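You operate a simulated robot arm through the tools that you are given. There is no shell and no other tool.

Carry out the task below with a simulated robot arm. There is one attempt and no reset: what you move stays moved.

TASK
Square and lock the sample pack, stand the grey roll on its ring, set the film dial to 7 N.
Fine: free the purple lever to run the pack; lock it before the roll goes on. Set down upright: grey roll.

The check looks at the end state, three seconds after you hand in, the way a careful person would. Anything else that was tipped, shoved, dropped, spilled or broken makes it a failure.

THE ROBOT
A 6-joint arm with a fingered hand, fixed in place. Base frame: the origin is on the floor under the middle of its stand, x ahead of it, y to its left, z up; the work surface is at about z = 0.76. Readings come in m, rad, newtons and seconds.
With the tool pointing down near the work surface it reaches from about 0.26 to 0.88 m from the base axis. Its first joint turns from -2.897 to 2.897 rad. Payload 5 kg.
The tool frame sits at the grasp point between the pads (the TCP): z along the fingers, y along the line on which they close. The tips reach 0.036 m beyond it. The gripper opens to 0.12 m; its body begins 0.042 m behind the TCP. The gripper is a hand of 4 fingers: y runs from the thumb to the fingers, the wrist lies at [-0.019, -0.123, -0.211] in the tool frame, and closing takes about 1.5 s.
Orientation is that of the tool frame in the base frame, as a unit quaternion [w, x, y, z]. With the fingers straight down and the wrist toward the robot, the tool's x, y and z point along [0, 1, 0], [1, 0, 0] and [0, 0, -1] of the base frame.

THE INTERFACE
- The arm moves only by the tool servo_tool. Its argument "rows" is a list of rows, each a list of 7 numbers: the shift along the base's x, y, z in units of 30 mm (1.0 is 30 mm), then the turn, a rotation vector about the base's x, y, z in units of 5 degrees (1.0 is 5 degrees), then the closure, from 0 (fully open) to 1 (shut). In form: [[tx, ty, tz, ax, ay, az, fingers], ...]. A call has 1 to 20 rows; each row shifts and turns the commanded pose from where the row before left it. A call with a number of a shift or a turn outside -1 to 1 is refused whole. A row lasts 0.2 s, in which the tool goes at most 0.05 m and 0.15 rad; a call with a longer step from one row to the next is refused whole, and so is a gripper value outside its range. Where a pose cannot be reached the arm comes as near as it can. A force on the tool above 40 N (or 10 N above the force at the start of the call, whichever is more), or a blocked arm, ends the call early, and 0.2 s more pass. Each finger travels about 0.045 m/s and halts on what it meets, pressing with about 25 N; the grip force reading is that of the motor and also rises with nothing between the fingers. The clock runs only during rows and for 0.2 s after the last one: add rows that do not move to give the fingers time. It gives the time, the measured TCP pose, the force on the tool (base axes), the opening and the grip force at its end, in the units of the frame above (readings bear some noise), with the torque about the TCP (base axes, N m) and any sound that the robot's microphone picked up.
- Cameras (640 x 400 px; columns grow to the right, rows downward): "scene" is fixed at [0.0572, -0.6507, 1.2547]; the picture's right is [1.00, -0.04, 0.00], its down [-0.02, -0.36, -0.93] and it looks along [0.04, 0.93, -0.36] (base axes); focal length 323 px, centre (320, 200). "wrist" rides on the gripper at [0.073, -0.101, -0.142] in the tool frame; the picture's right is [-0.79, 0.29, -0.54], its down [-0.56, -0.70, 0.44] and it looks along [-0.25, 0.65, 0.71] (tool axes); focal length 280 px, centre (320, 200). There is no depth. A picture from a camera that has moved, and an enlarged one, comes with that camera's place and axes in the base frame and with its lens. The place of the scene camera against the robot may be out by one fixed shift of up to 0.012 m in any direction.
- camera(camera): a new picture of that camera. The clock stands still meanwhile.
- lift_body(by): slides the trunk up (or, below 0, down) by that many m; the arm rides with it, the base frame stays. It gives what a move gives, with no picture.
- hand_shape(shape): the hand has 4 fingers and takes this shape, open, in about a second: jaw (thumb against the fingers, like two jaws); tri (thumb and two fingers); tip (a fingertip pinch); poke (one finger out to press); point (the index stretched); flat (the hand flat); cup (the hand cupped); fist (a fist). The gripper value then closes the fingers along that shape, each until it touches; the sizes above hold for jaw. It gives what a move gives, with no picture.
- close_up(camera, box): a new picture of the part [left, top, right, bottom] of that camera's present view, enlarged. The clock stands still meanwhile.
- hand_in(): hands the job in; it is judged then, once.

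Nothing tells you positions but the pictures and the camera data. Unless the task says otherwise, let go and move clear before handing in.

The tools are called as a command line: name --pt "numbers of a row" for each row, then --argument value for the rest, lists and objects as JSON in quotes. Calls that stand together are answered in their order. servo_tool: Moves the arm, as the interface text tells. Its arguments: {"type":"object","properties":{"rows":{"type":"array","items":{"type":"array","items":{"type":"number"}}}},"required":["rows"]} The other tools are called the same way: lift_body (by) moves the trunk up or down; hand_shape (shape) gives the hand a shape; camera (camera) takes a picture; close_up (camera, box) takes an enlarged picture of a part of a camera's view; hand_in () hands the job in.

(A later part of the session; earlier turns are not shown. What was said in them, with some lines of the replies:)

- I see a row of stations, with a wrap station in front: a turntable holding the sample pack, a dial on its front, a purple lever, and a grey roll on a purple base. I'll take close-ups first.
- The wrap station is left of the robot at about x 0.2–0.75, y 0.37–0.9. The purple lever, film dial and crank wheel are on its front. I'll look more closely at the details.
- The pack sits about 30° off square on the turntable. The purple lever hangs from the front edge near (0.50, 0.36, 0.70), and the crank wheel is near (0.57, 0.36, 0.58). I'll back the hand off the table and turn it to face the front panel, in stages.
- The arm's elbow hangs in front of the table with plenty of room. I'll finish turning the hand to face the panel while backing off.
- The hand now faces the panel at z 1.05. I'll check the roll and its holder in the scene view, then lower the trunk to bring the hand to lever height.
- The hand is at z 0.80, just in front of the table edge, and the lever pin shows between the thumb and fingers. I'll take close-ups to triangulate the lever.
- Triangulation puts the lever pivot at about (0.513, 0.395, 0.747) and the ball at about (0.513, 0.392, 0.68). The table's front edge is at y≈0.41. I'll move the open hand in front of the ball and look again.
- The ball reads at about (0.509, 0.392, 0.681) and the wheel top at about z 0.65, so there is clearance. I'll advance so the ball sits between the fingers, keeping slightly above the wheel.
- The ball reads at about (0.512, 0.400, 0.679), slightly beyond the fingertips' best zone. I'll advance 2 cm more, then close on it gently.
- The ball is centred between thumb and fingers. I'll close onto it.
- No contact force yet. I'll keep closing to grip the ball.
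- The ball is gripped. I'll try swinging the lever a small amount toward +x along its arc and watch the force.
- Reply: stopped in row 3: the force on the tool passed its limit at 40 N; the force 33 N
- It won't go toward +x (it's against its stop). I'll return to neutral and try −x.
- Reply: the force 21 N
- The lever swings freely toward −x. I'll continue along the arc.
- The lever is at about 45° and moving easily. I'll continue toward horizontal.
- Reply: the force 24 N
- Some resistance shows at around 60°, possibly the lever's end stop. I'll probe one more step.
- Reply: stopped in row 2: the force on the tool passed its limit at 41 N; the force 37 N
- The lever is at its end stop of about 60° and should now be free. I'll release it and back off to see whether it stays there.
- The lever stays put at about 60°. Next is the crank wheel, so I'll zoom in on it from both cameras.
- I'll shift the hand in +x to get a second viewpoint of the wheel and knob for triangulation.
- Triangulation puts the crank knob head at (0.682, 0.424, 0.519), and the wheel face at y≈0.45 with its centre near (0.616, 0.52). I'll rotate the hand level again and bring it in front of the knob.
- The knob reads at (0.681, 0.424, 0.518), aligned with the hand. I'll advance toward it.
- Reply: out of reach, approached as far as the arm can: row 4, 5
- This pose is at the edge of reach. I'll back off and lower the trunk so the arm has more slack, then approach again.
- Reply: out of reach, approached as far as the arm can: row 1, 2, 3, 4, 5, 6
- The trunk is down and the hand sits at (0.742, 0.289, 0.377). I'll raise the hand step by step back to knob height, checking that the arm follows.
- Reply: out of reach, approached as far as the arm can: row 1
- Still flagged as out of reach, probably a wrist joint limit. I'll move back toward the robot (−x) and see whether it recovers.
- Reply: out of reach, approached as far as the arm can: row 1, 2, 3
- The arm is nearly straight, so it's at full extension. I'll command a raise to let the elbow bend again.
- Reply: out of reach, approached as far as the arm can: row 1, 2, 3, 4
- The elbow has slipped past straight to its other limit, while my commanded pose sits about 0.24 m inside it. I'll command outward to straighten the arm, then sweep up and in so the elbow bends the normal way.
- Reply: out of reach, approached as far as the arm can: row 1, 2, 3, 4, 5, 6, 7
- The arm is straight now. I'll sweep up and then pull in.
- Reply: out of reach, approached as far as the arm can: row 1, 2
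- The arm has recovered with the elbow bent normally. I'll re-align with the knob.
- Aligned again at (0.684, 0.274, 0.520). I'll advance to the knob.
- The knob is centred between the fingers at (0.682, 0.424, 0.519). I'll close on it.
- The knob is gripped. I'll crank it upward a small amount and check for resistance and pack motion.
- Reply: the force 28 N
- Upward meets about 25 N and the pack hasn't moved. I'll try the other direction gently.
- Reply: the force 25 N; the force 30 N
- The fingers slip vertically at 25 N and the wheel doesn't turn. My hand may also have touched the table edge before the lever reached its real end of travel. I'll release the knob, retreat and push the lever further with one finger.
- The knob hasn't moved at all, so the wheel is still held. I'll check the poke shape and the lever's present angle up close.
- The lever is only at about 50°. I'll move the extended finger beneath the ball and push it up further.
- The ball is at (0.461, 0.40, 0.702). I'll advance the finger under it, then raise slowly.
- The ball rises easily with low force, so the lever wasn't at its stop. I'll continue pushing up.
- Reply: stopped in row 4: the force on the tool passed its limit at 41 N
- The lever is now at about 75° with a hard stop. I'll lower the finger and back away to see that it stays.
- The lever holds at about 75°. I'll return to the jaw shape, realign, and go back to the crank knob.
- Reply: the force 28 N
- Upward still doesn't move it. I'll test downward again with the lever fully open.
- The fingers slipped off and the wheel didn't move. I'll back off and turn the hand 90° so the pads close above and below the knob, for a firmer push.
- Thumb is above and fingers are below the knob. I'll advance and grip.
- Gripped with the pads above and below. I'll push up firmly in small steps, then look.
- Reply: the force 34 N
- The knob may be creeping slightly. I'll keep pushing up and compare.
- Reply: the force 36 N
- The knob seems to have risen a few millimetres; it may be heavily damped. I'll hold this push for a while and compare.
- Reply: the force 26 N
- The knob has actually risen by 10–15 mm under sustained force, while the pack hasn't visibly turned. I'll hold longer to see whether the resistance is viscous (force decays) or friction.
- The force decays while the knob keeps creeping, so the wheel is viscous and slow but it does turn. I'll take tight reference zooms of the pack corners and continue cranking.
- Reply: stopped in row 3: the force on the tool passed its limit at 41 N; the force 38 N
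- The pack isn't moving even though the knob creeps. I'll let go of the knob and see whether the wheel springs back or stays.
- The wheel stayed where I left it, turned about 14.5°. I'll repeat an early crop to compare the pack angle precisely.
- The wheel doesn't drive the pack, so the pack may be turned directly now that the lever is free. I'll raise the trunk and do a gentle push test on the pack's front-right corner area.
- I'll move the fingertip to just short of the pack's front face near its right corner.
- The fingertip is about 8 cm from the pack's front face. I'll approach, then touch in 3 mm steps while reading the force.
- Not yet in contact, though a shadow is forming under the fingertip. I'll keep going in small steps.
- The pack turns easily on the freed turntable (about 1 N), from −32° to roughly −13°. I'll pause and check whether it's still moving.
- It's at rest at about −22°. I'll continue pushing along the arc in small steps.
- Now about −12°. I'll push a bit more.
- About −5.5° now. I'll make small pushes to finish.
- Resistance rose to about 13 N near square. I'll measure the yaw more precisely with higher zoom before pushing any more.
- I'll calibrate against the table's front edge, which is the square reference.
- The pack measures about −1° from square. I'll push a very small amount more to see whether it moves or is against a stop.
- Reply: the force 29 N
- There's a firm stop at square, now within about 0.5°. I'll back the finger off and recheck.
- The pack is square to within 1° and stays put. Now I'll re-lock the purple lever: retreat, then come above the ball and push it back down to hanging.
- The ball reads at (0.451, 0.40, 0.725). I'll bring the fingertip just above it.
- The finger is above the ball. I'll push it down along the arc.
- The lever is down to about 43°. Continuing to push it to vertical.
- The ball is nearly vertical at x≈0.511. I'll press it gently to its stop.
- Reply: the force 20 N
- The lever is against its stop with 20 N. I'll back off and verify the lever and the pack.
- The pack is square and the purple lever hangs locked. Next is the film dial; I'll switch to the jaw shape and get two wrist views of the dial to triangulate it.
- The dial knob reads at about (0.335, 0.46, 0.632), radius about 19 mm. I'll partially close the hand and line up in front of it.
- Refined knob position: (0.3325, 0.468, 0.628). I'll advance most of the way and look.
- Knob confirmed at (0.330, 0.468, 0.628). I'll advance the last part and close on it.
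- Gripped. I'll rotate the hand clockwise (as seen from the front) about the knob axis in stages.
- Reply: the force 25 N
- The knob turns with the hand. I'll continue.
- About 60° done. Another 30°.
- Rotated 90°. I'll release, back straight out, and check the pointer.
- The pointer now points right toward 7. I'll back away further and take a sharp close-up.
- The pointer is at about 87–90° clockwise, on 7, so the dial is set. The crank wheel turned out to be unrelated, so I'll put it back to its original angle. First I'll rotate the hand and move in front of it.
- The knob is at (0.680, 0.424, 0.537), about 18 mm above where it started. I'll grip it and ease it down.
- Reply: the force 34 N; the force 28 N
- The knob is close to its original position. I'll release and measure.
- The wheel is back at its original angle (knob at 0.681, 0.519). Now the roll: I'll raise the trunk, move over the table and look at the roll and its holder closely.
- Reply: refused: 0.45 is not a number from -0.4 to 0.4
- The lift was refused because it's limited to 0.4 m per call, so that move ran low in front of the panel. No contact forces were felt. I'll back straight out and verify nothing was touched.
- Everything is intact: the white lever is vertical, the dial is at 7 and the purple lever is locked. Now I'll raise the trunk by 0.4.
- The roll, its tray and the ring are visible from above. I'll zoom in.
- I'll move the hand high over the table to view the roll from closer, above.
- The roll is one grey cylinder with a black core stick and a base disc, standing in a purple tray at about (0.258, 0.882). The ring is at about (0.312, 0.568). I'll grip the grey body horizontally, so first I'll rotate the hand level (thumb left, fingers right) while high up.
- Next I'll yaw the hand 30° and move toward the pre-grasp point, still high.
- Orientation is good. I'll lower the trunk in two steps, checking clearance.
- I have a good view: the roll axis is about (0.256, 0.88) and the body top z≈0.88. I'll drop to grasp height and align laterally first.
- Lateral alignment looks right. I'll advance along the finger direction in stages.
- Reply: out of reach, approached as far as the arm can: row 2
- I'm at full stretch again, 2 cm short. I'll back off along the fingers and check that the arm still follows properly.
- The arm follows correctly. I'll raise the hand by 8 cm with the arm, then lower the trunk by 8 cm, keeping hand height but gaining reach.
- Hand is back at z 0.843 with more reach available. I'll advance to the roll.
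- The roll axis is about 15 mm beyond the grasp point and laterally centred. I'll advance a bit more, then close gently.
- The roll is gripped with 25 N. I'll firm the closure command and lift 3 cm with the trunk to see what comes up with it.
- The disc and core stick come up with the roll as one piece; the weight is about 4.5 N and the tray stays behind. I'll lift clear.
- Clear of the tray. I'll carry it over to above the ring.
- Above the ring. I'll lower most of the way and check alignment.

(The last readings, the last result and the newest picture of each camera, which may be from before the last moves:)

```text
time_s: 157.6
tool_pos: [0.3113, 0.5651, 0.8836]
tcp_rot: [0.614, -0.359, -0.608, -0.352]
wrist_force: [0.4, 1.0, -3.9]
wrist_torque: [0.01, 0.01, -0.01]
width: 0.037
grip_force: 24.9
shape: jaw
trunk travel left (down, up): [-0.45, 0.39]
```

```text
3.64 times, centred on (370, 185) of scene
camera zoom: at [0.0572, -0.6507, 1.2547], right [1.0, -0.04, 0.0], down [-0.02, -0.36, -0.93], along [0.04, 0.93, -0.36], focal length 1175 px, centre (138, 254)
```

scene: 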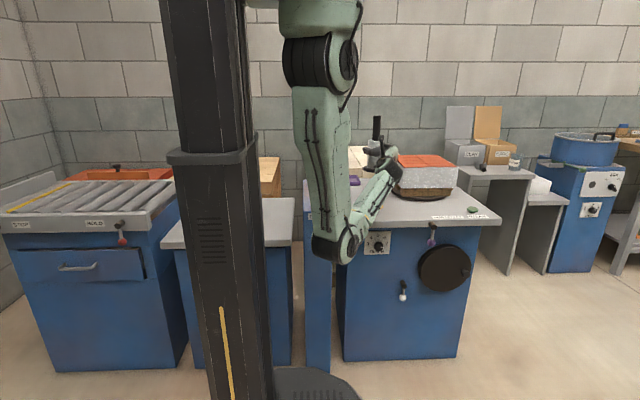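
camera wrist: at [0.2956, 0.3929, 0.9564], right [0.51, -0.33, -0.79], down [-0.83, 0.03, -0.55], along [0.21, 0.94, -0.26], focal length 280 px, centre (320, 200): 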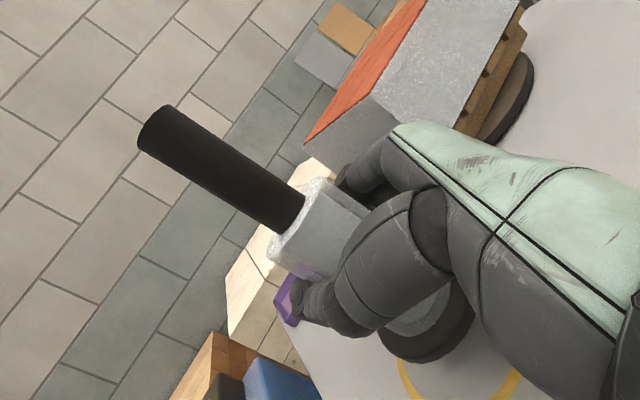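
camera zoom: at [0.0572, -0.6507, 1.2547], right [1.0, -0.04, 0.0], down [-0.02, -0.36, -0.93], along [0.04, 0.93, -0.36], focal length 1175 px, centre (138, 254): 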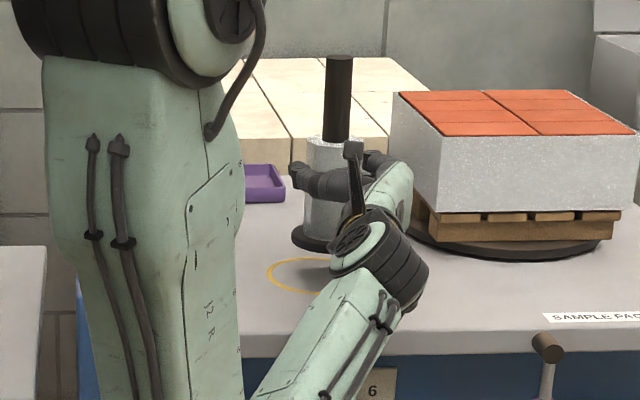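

The roll is upright and, by projection, concentric with the ring. I'll lower to just above the surface.

lift_body --by -0.036

camera --camera "wrist"

close_up --camera "scene" --box '[330, 150, 400, 220]'

```text
time_s: 158.4
tool_pos: [0.3112, 0.5662, 0.8465]
tcp_rot: [0.614, -0.359, -0.609, -0.352]
wrist_force: [-0.7, 0.2, -3.8]
wrist_torque: [0.0, 0.01, 0.0]
width: 0.0372
grip_force: 24.6
shape: jaw
trunk travel left (down, up): [-0.414, 0.426]
```

```text
taken
camera wrist: at [0.2956, 0.3929, 0.9203], right [0.51, -0.33, -0.79], down [-0.83, 0.03, -0.55], along [0.21, 0.94, -0.26], focal length 280 px, centre (320, 200)
```

wrist: 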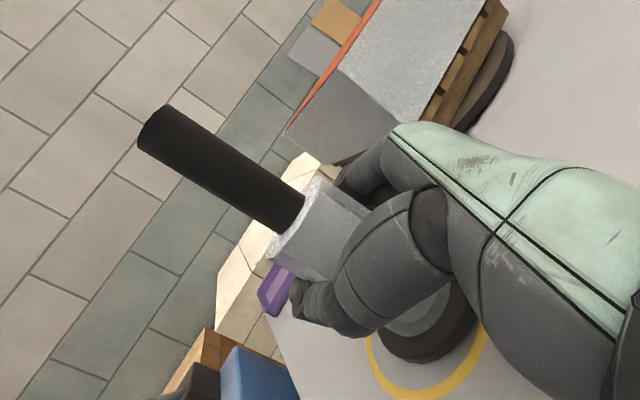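

```text
5.71 times, centred on (365, 185) of scene
camera zoom: at [0.0572, -0.6507, 1.2547], right [1.0, -0.04, 0.0], down [-0.02, -0.36, -0.93], along [0.04, 0.93, -0.36], focal length 1846 px, centre (63, 286)
```

zoom: 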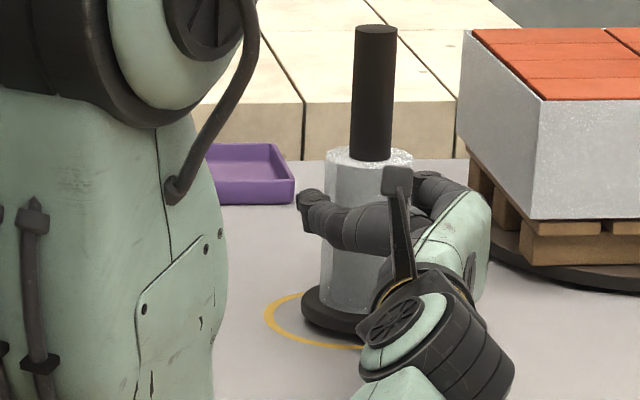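

Close to the surface. I'll check the disc-to-ring centring with tight close-ups before setting it down.

close_up --camera "wrist" --box '[340, 270, 520, 400]'

close_up --camera "scene" --box '[340, 185, 385, 215]'

```text
3.08 times, centred on (430, 335) of wrist
camera zoom: at [0.2956, 0.3929, 0.9203], right [0.51, -0.33, -0.79], down [-0.83, 0.03, -0.55], along [0.21, 0.94, -0.26], focal length 863 px, centre (-18, -215)
```

zoom: 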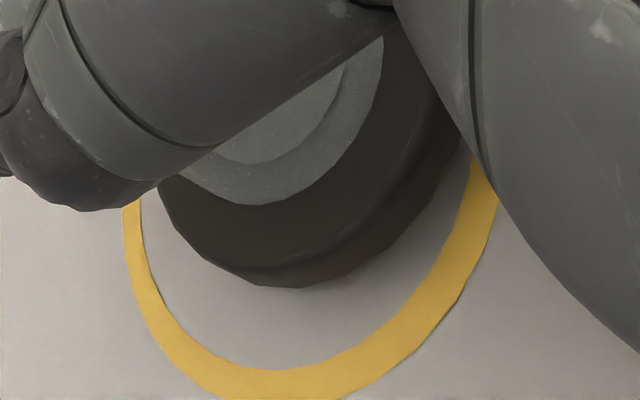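

```text
13.33 times, centred on (362, 200) of scene
camera zoom: at [0.0572, -0.6507, 1.2547], right [1.0, -0.04, 0.0], down [-0.02, -0.36, -0.93], along [0.04, 0.93, -0.36], focal length 4308 px, centre (-247, 200)
```

zoom: 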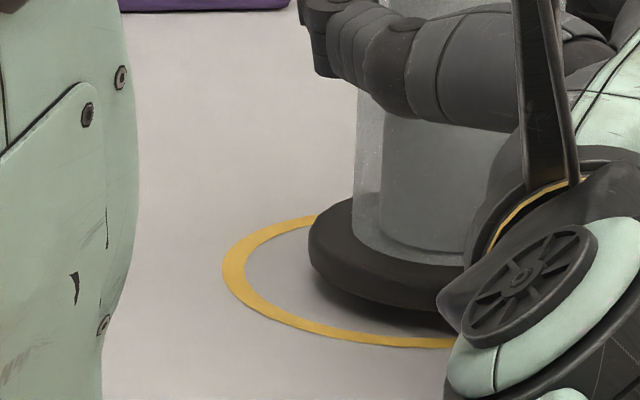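

The disc sits about 10 mm too far in +x and about 5 mm too near. I'll correct while it's still just above the surface.

servo_tool --pt "-0.17 0.08 0 0 0 0 0.9" --pt "-0.17 0.08 0 0 0 0 0.9" --pt "0 0 0 0 0 0 0.9"

close_up --camera "wrist" --box '[340, 270, 520, 400]'

close_up --camera "scene" --box '[340, 185, 385, 215]'

```text
time_s: 159.2
tool_pos: [0.3014, 0.5696, 0.8473]
tcp_rot: [0.615, -0.359, -0.608, -0.351]
wrist_force: [1.2, 0.1, -4.0]
wrist_torque: [0.04, 0.03, 0.03]
width: 0.037
grip_force: 24.9
shape: jaw
trunk travel left (down, up): [-0.414, 0.426]
```

```text
3.08 times, centred on (430, 335) of wrist
camera zoom: at [0.2853, 0.3981, 0.9211], right [0.51, -0.33, -0.79], down [-0.83, 0.03, -0.55], along [0.21, 0.94, -0.26], focal length 863 px, centre (-18, -215)
```

zoom: 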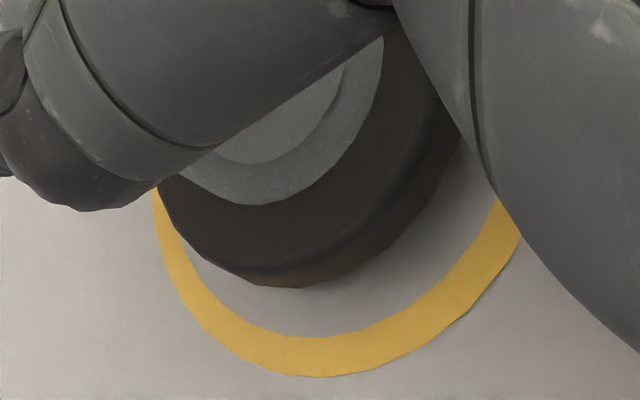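

```text
13.33 times, centred on (362, 200) of scene
camera zoom: at [0.0572, -0.6507, 1.2547], right [1.0, -0.04, 0.0], down [-0.02, -0.36, -0.93], along [0.04, 0.93, -0.36], focal length 4308 px, centre (-247, 200)
```

zoom: 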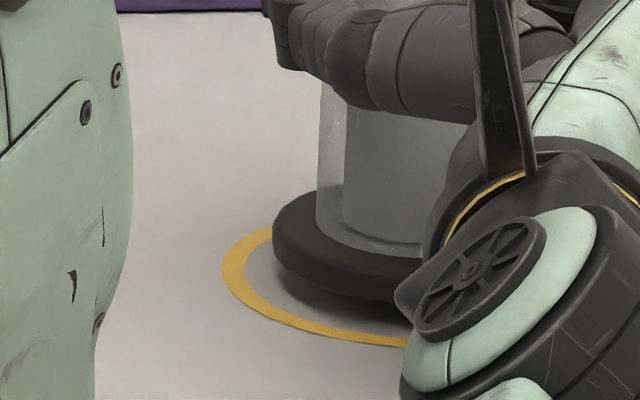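

x alignment is now good. I'll lower in 2–3 mm steps until the weight comes off.

servo_tool --pt "0 0 -0.1 0 0 0 0.9" --pt "0 0 0 0 0 0 0.9"

servo_tool --pt "0 0 -0.1 0 0 0 0.9" --pt "0 0 0 0 0 0 0.9"

close_up --camera "scene" --box '[340, 185, 385, 215]'

close_up --camera "wrist" --box '[340, 270, 520, 400]'

```text
time_s: 159.8
tool_pos: [0.3014, 0.5705, 0.8448]
tcp_rot: [0.614, -0.358, -0.609, -0.352]
wrist_force: [0.1, -0.8, -5.1]
wrist_torque: [0.02, 0.04, 0.01]
width: 0.037
grip_force: 24.6
shape: jaw
trunk travel left (down, up): [-0.414, 0.426]
```

```text
time_s: 160.4
tool_pos: [0.3022, 0.5712, 0.8409]
tcp_rot: [0.613, -0.36, -0.608, -0.352]
wrist_force: [-0.4, -0.1, -3.4]
wrist_torque: [0.03, 0.03, 0.02]
width: 0.0369
grip_force: 25.5
shape: jaw
trunk travel left (down, up): [-0.414, 0.426]
```

```text
13.33 times, centred on (362, 200) of scene
camera zoom: at [0.0572, -0.6507, 1.2547], right [1.0, -0.04, 0.0], down [-0.02, -0.36, -0.93], along [0.04, 0.93, -0.36], focal length 4308 px, centre (-247, 200)
```

zoom: 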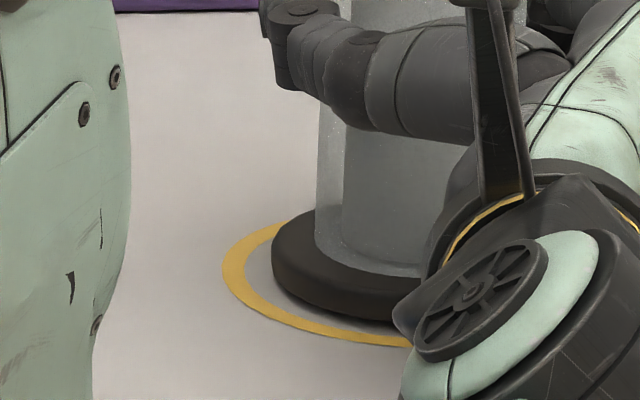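

```text
3.08 times, centred on (430, 335) of wrist
camera zoom: at [0.2852, 0.3983, 0.9147], right [0.51, -0.33, -0.79], down [-0.83, 0.03, -0.55], along [0.21, 0.94, -0.26], focal length 863 px, centre (-18, -215)
```

zoom: 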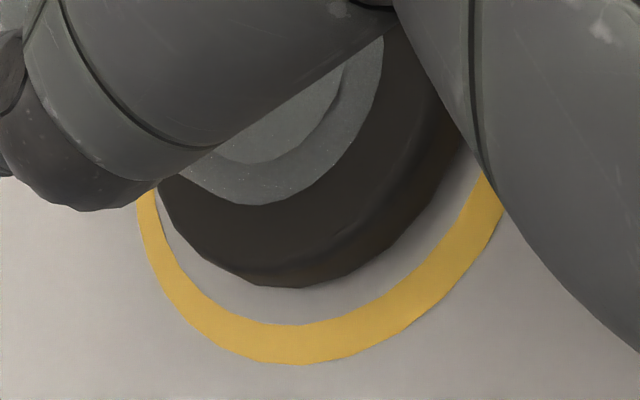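

Well centred. A few more fine steps down to touch.

servo_tool --pt "0 0 -0.06 0 0 0 0.9" --pt "0 0 0 0 0 0 0.9"

servo_tool --pt "0 0 -0.06 0 0 0 0.9" --pt "0 0 0 0 0 0 0.9"

```text
time_s: 161.0
tool_pos: [0.3005, 0.5711, 0.8399]
tcp_rot: [0.614, -0.359, -0.608, -0.352]
wrist_force: [0.0, 0.2, -4.1]
wrist_torque: [0.01, 0.01, 0.02]
width: 0.0371
grip_force: 24.7
shape: jaw
trunk travel left (down, up): [-0.414, 0.426]
```

```text
time_s: 161.6
tool_pos: [0.3014, 0.5708, 0.8386]
tcp_rot: [0.615, -0.358, -0.608, -0.352]
wrist_force: [1.3, -1.1, -0.4]
wrist_torque: [0.09, -0.02, -0.04]
width: 0.0371
grip_force: 24.6
shape: jaw
trunk travel left (down, up): [-0.414, 0.426]
```

The weight has come off (force ≈ 0), so the roll is resting on the table. I'll open slowly.

servo_tool --pt "0 0 -0.02 0 0 0 0.85" --pt "0 0 0 0 0 0 0.7" --pt "0 0 0 0 0 0 0.6" --pt "0 0 0 0 0 0 0.5" --pt "0 0 0 0 0 0 0.4" --pt "0 0 0 0 0 0 0.3" --pt "0 0 0 0 0 0 0.2" --pt "0 0 0 0 0 0 0.1" --pt "0 0 0 0 0 0 0" --pt "0 0 0 0 0 0 0"

camera --camera "wrist"

close_up --camera "scene" --box '[330, 150, 400, 220]'

```text
time_s: 163.8
tool_pos: [0.3004, 0.5718, 0.8378]
tcp_rot: [0.615, -0.359, -0.608, -0.351]
wrist_force: [-0.5, 0.5, 0.0]
wrist_torque: [0.01, -0.01, 0.03]
width: 0.1194
grip_force: 0.0
shape: jaw
trunk travel left (down, up): [-0.414, 0.426]
```

```text
taken
camera wrist: at [0.2849, 0.3984, 0.9106], right [0.51, -0.33, -0.79], down [-0.83, 0.03, -0.55], along [0.21, 0.94, -0.26], focal length 280 px, centre (320, 200)
```

wrist: 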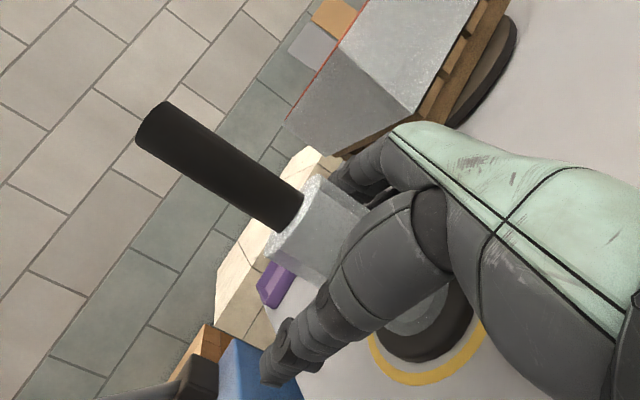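

```text
5.71 times, centred on (365, 185) of scene
camera zoom: at [0.0572, -0.6507, 1.2547], right [1.0, -0.04, 0.0], down [-0.02, -0.36, -0.93], along [0.04, 0.93, -0.36], focal length 1846 px, centre (63, 286)
```

zoom: 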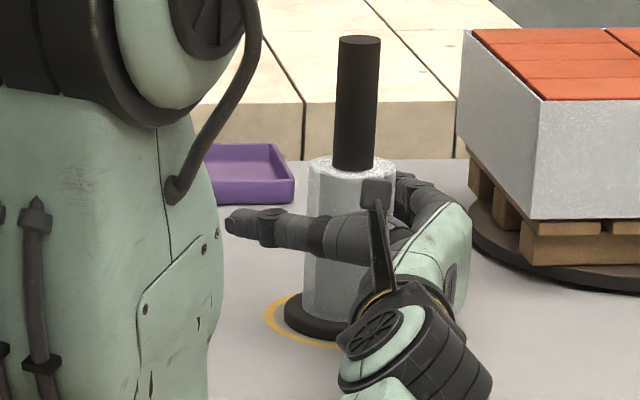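

Released and upright. I'll back the hand straight out.

servo_tool --pt "0.2 -0.35 0 0 0 0 0" --pt "0.4 -0.7 0 0 0 0 0" --pt "0.5 -0.87 0 0 0 0 0" --pt "0.5 -0.87 0 0 0 0 0" --pt "0.5 -0.87 0 0 0 0 0" --pt "0.5 -0.87 0 0 0 0 0"

camera --camera "wrist"

camera --camera "scene"

```text
time_s: 165.2
tool_pos: [0.3794, 0.4345, 0.8373]
tcp_rot: [0.614, -0.358, -0.61, -0.351]
wrist_force: [0.2, -0.6, -0.1]
wrist_torque: [0.01, -0.02, 0.04]
width: 0.1196
grip_force: 0.0
shape: jaw
trunk travel left (down, up): [-0.414, 0.426]
```

```text
taken
camera wrist: at [0.3639, 0.2614, 0.9107], right [0.51, -0.33, -0.79], down [-0.83, 0.03, -0.55], along [0.21, 0.94, -0.26], focal length 280 px, centre (320, 200)
```

wrist: 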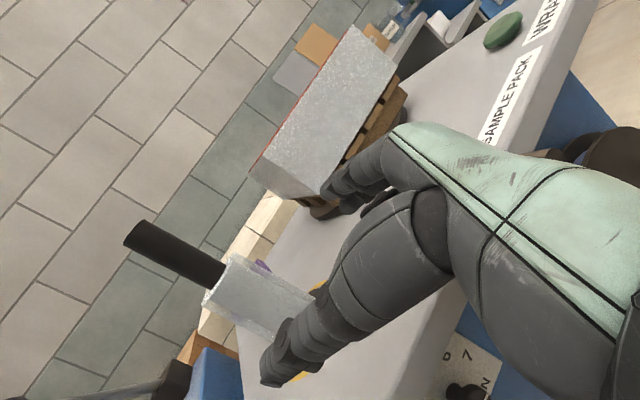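

```text
taken
```

scene: 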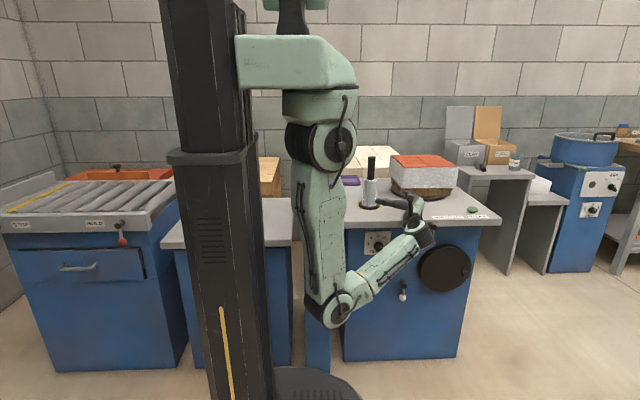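

The roll stands on the ring. I'll move the hand well clear, then inspect everything.

servo_tool --pt "0.3 -0.9 0.3 0 0 0 0" --pt "0.3 -0.9 0.3 0 0 0 0" --pt "0.3 -0.9 0.5 0 0 0 0" --pt "0.3 -0.9 0.8 0 0 0 0" --pt "0.3 -0.9 0.8 0 0 0 0" --pt "0.3 -0.6 0.8 0 0 0 0"

camera --camera "scene"

close_up --camera "scene" --box '[335, 145, 405, 220]'

close_up --camera "scene" --box '[340, 205, 500, 320]'

close_up --camera "scene" --box '[380, 150, 470, 206]'

```text
time_s: 166.6
tool_pos: [0.4334, 0.2805, 0.9434]
tcp_rot: [0.615, -0.359, -0.608, -0.351]
wrist_force: [0.1, -0.6, 0.4]
wrist_torque: [-0.01, 0.02, 0.0]
width: 0.1197
grip_force: 0.0
shape: jaw
trunk travel left (down, up): [-0.414, 0.426]
```

```text
taken
```

scene: 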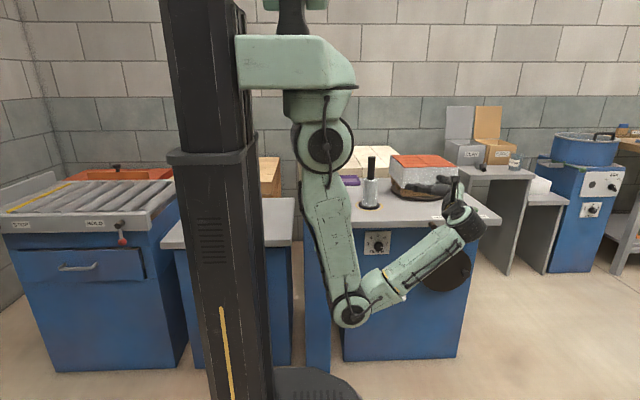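

```text
5.33 times, centred on (370, 182) of scene
camera zoom: at [0.0572, -0.6507, 1.2547], right [1.0, -0.04, 0.0], down [-0.02, -0.36, -0.93], along [0.04, 0.93, -0.36], focal length 1723 px, centre (53, 293)
```

zoom: 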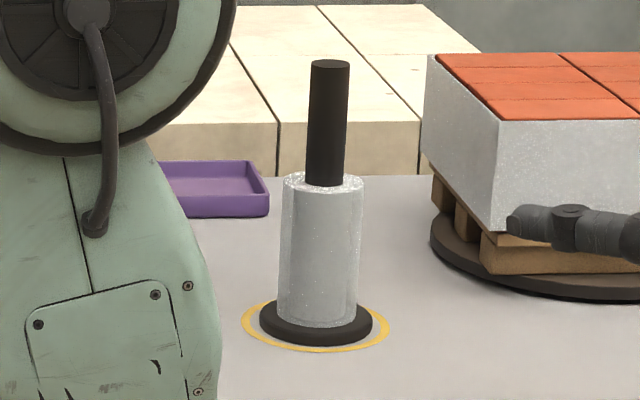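

```text
3.48 times, centred on (420, 262) of scene
camera zoom: at [0.0572, -0.6507, 1.2547], right [1.0, -0.04, 0.0], down [-0.02, -0.36, -0.93], along [0.04, 0.93, -0.36], focal length 1124 px, centre (-28, -17)
```

zoom: 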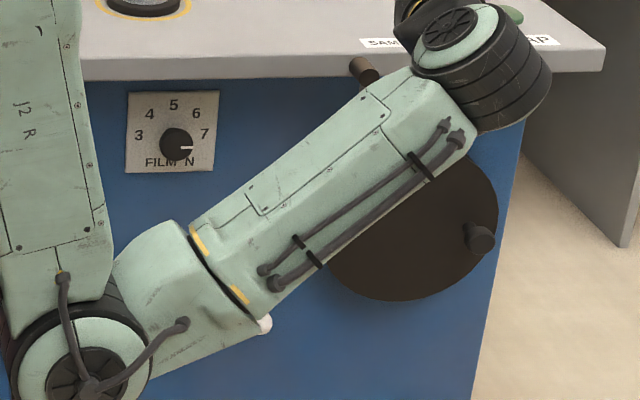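

```text
7.11 times, centred on (425, 178) of scene
camera zoom: at [0.0572, -0.6507, 1.2547], right [1.0, -0.04, 0.0], down [-0.02, -0.36, -0.93], along [0.04, 0.93, -0.36], focal length 2298 px, centre (-427, 356)
```

zoom: 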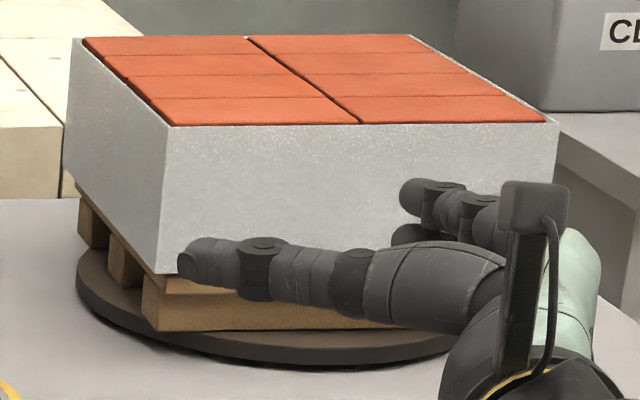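

The roll is upright and centred on the ring, and the pack is still square. I'll check the dial pointer more precisely.

close_up --camera "scene" --box '[364, 228, 392, 254]'

camera --camera "wrist"

```text
15.38 times, centred on (378, 241) of scene
camera zoom: at [0.0572, -0.6507, 1.2547], right [1.0, -0.04, 0.0], down [-0.02, -0.36, -0.93], along [0.04, 0.93, -0.36], focal length 4971 px, centre (-572, -431)
```

zoom: 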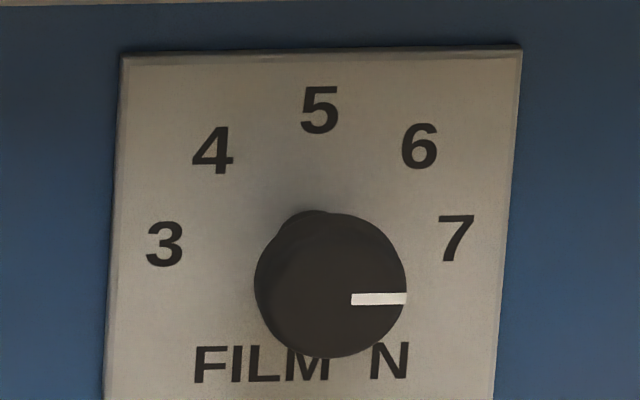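

```text
taken
camera wrist: at [0.4173, 0.1083, 1.0154], right [0.51, -0.33, -0.79], down [-0.83, 0.03, -0.55], along [0.21, 0.94, -0.26], focal length 280 px, centre (320, 200)
```

wrist: 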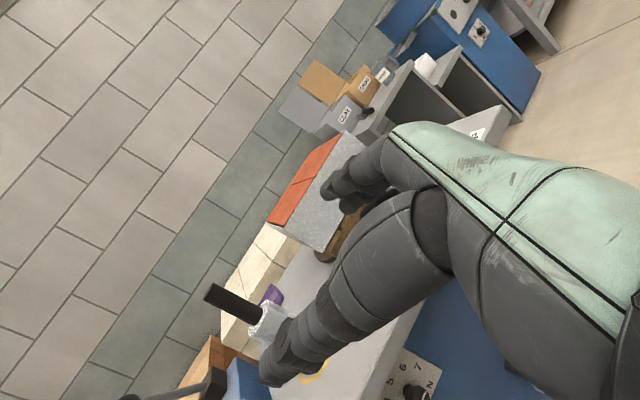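

The pointer is horizontal at about 89°, exactly on 7. I'll raise the arm out of the way to check the levers and wheel.

lift_body --by 0.25

camera --camera "scene"

close_up --camera "scene" --box '[340, 205, 500, 320]'

close_up --camera "scene" --box '[400, 190, 500, 250]'

close_up --camera "scene" --box '[300, 130, 520, 268]'

```text
time_s: 169.2
tool_pos: [0.4326, 0.2817, 1.1928]
tcp_rot: [0.614, -0.359, -0.609, -0.352]
wrist_force: [0.5, -0.1, 0.0]
wrist_torque: [-0.01, 0.04, -0.04]
width: 0.1196
grip_force: 0.1
shape: jaw
trunk travel left (down, up): [-0.664, 0.176]
```

```text
taken
```

scene: 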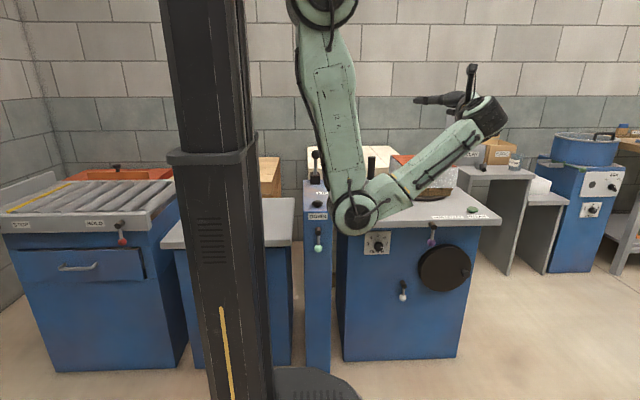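

```text
3.48 times, centred on (420, 262) of scene
camera zoom: at [0.0572, -0.6507, 1.2547], right [1.0, -0.04, 0.0], down [-0.02, -0.36, -0.93], along [0.04, 0.93, -0.36], focal length 1124 px, centre (-28, -17)
```

zoom: 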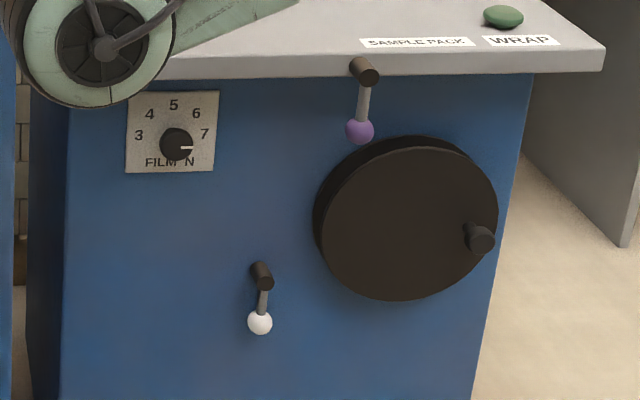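

```text
6.40 times, centred on (450, 220) of scene
camera zoom: at [0.0572, -0.6507, 1.2547], right [1.0, -0.04, 0.0], down [-0.02, -0.36, -0.93], along [0.04, 0.93, -0.36], focal length 2068 px, centre (-512, 72)
```

zoom: 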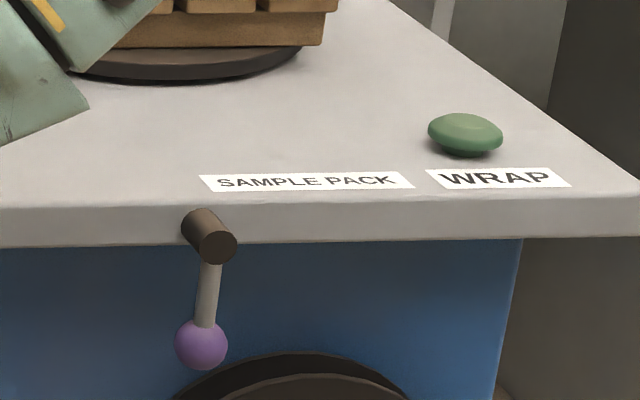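

```text
2.90 times, centred on (410, 199) of scene
camera zoom: at [0.0572, -0.6507, 1.2547], right [1.0, -0.04, 0.0], down [-0.02, -0.36, -0.93], along [0.04, 0.93, -0.36], focal length 937 px, centre (59, 203)
```

zoom: 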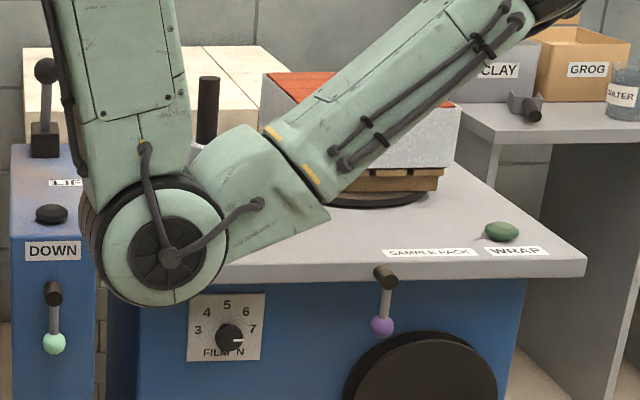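

Final check: the pack is square, the purple lever hangs locked, the dial points to 7, and the grey roll stands upright on the ring. The wheel, white lever, button and tray are as they were, and the arm is clear, so I'm handing in.

hand_in

```text
The job is handed in.
```

I've handed the job in, with all three parts done as far as the cameras show.

- **Pack:** I freed the purple lever and turned the pack from about 32° off to within 1° of square. I then pushed the lever back down to its stop to lock it before moving the roll. I didn't push the pack afterwards to test the lock.
- **Dial:** the film pointer is on 7 N, within about 1°.
- **Roll:** it stands upright on the yellow ring, centred to within a few millimetres.

**Crank wheel:** I first took the crank wheel for the pack drive and turned it about 15°. It didn't move the pack, so I turned it back to where it started.

**Hand near the panel:** at one point the hand swept close to the front panel after a trunk lift was refused. I felt no contact, and the white lever and the dial looked undisturbed.
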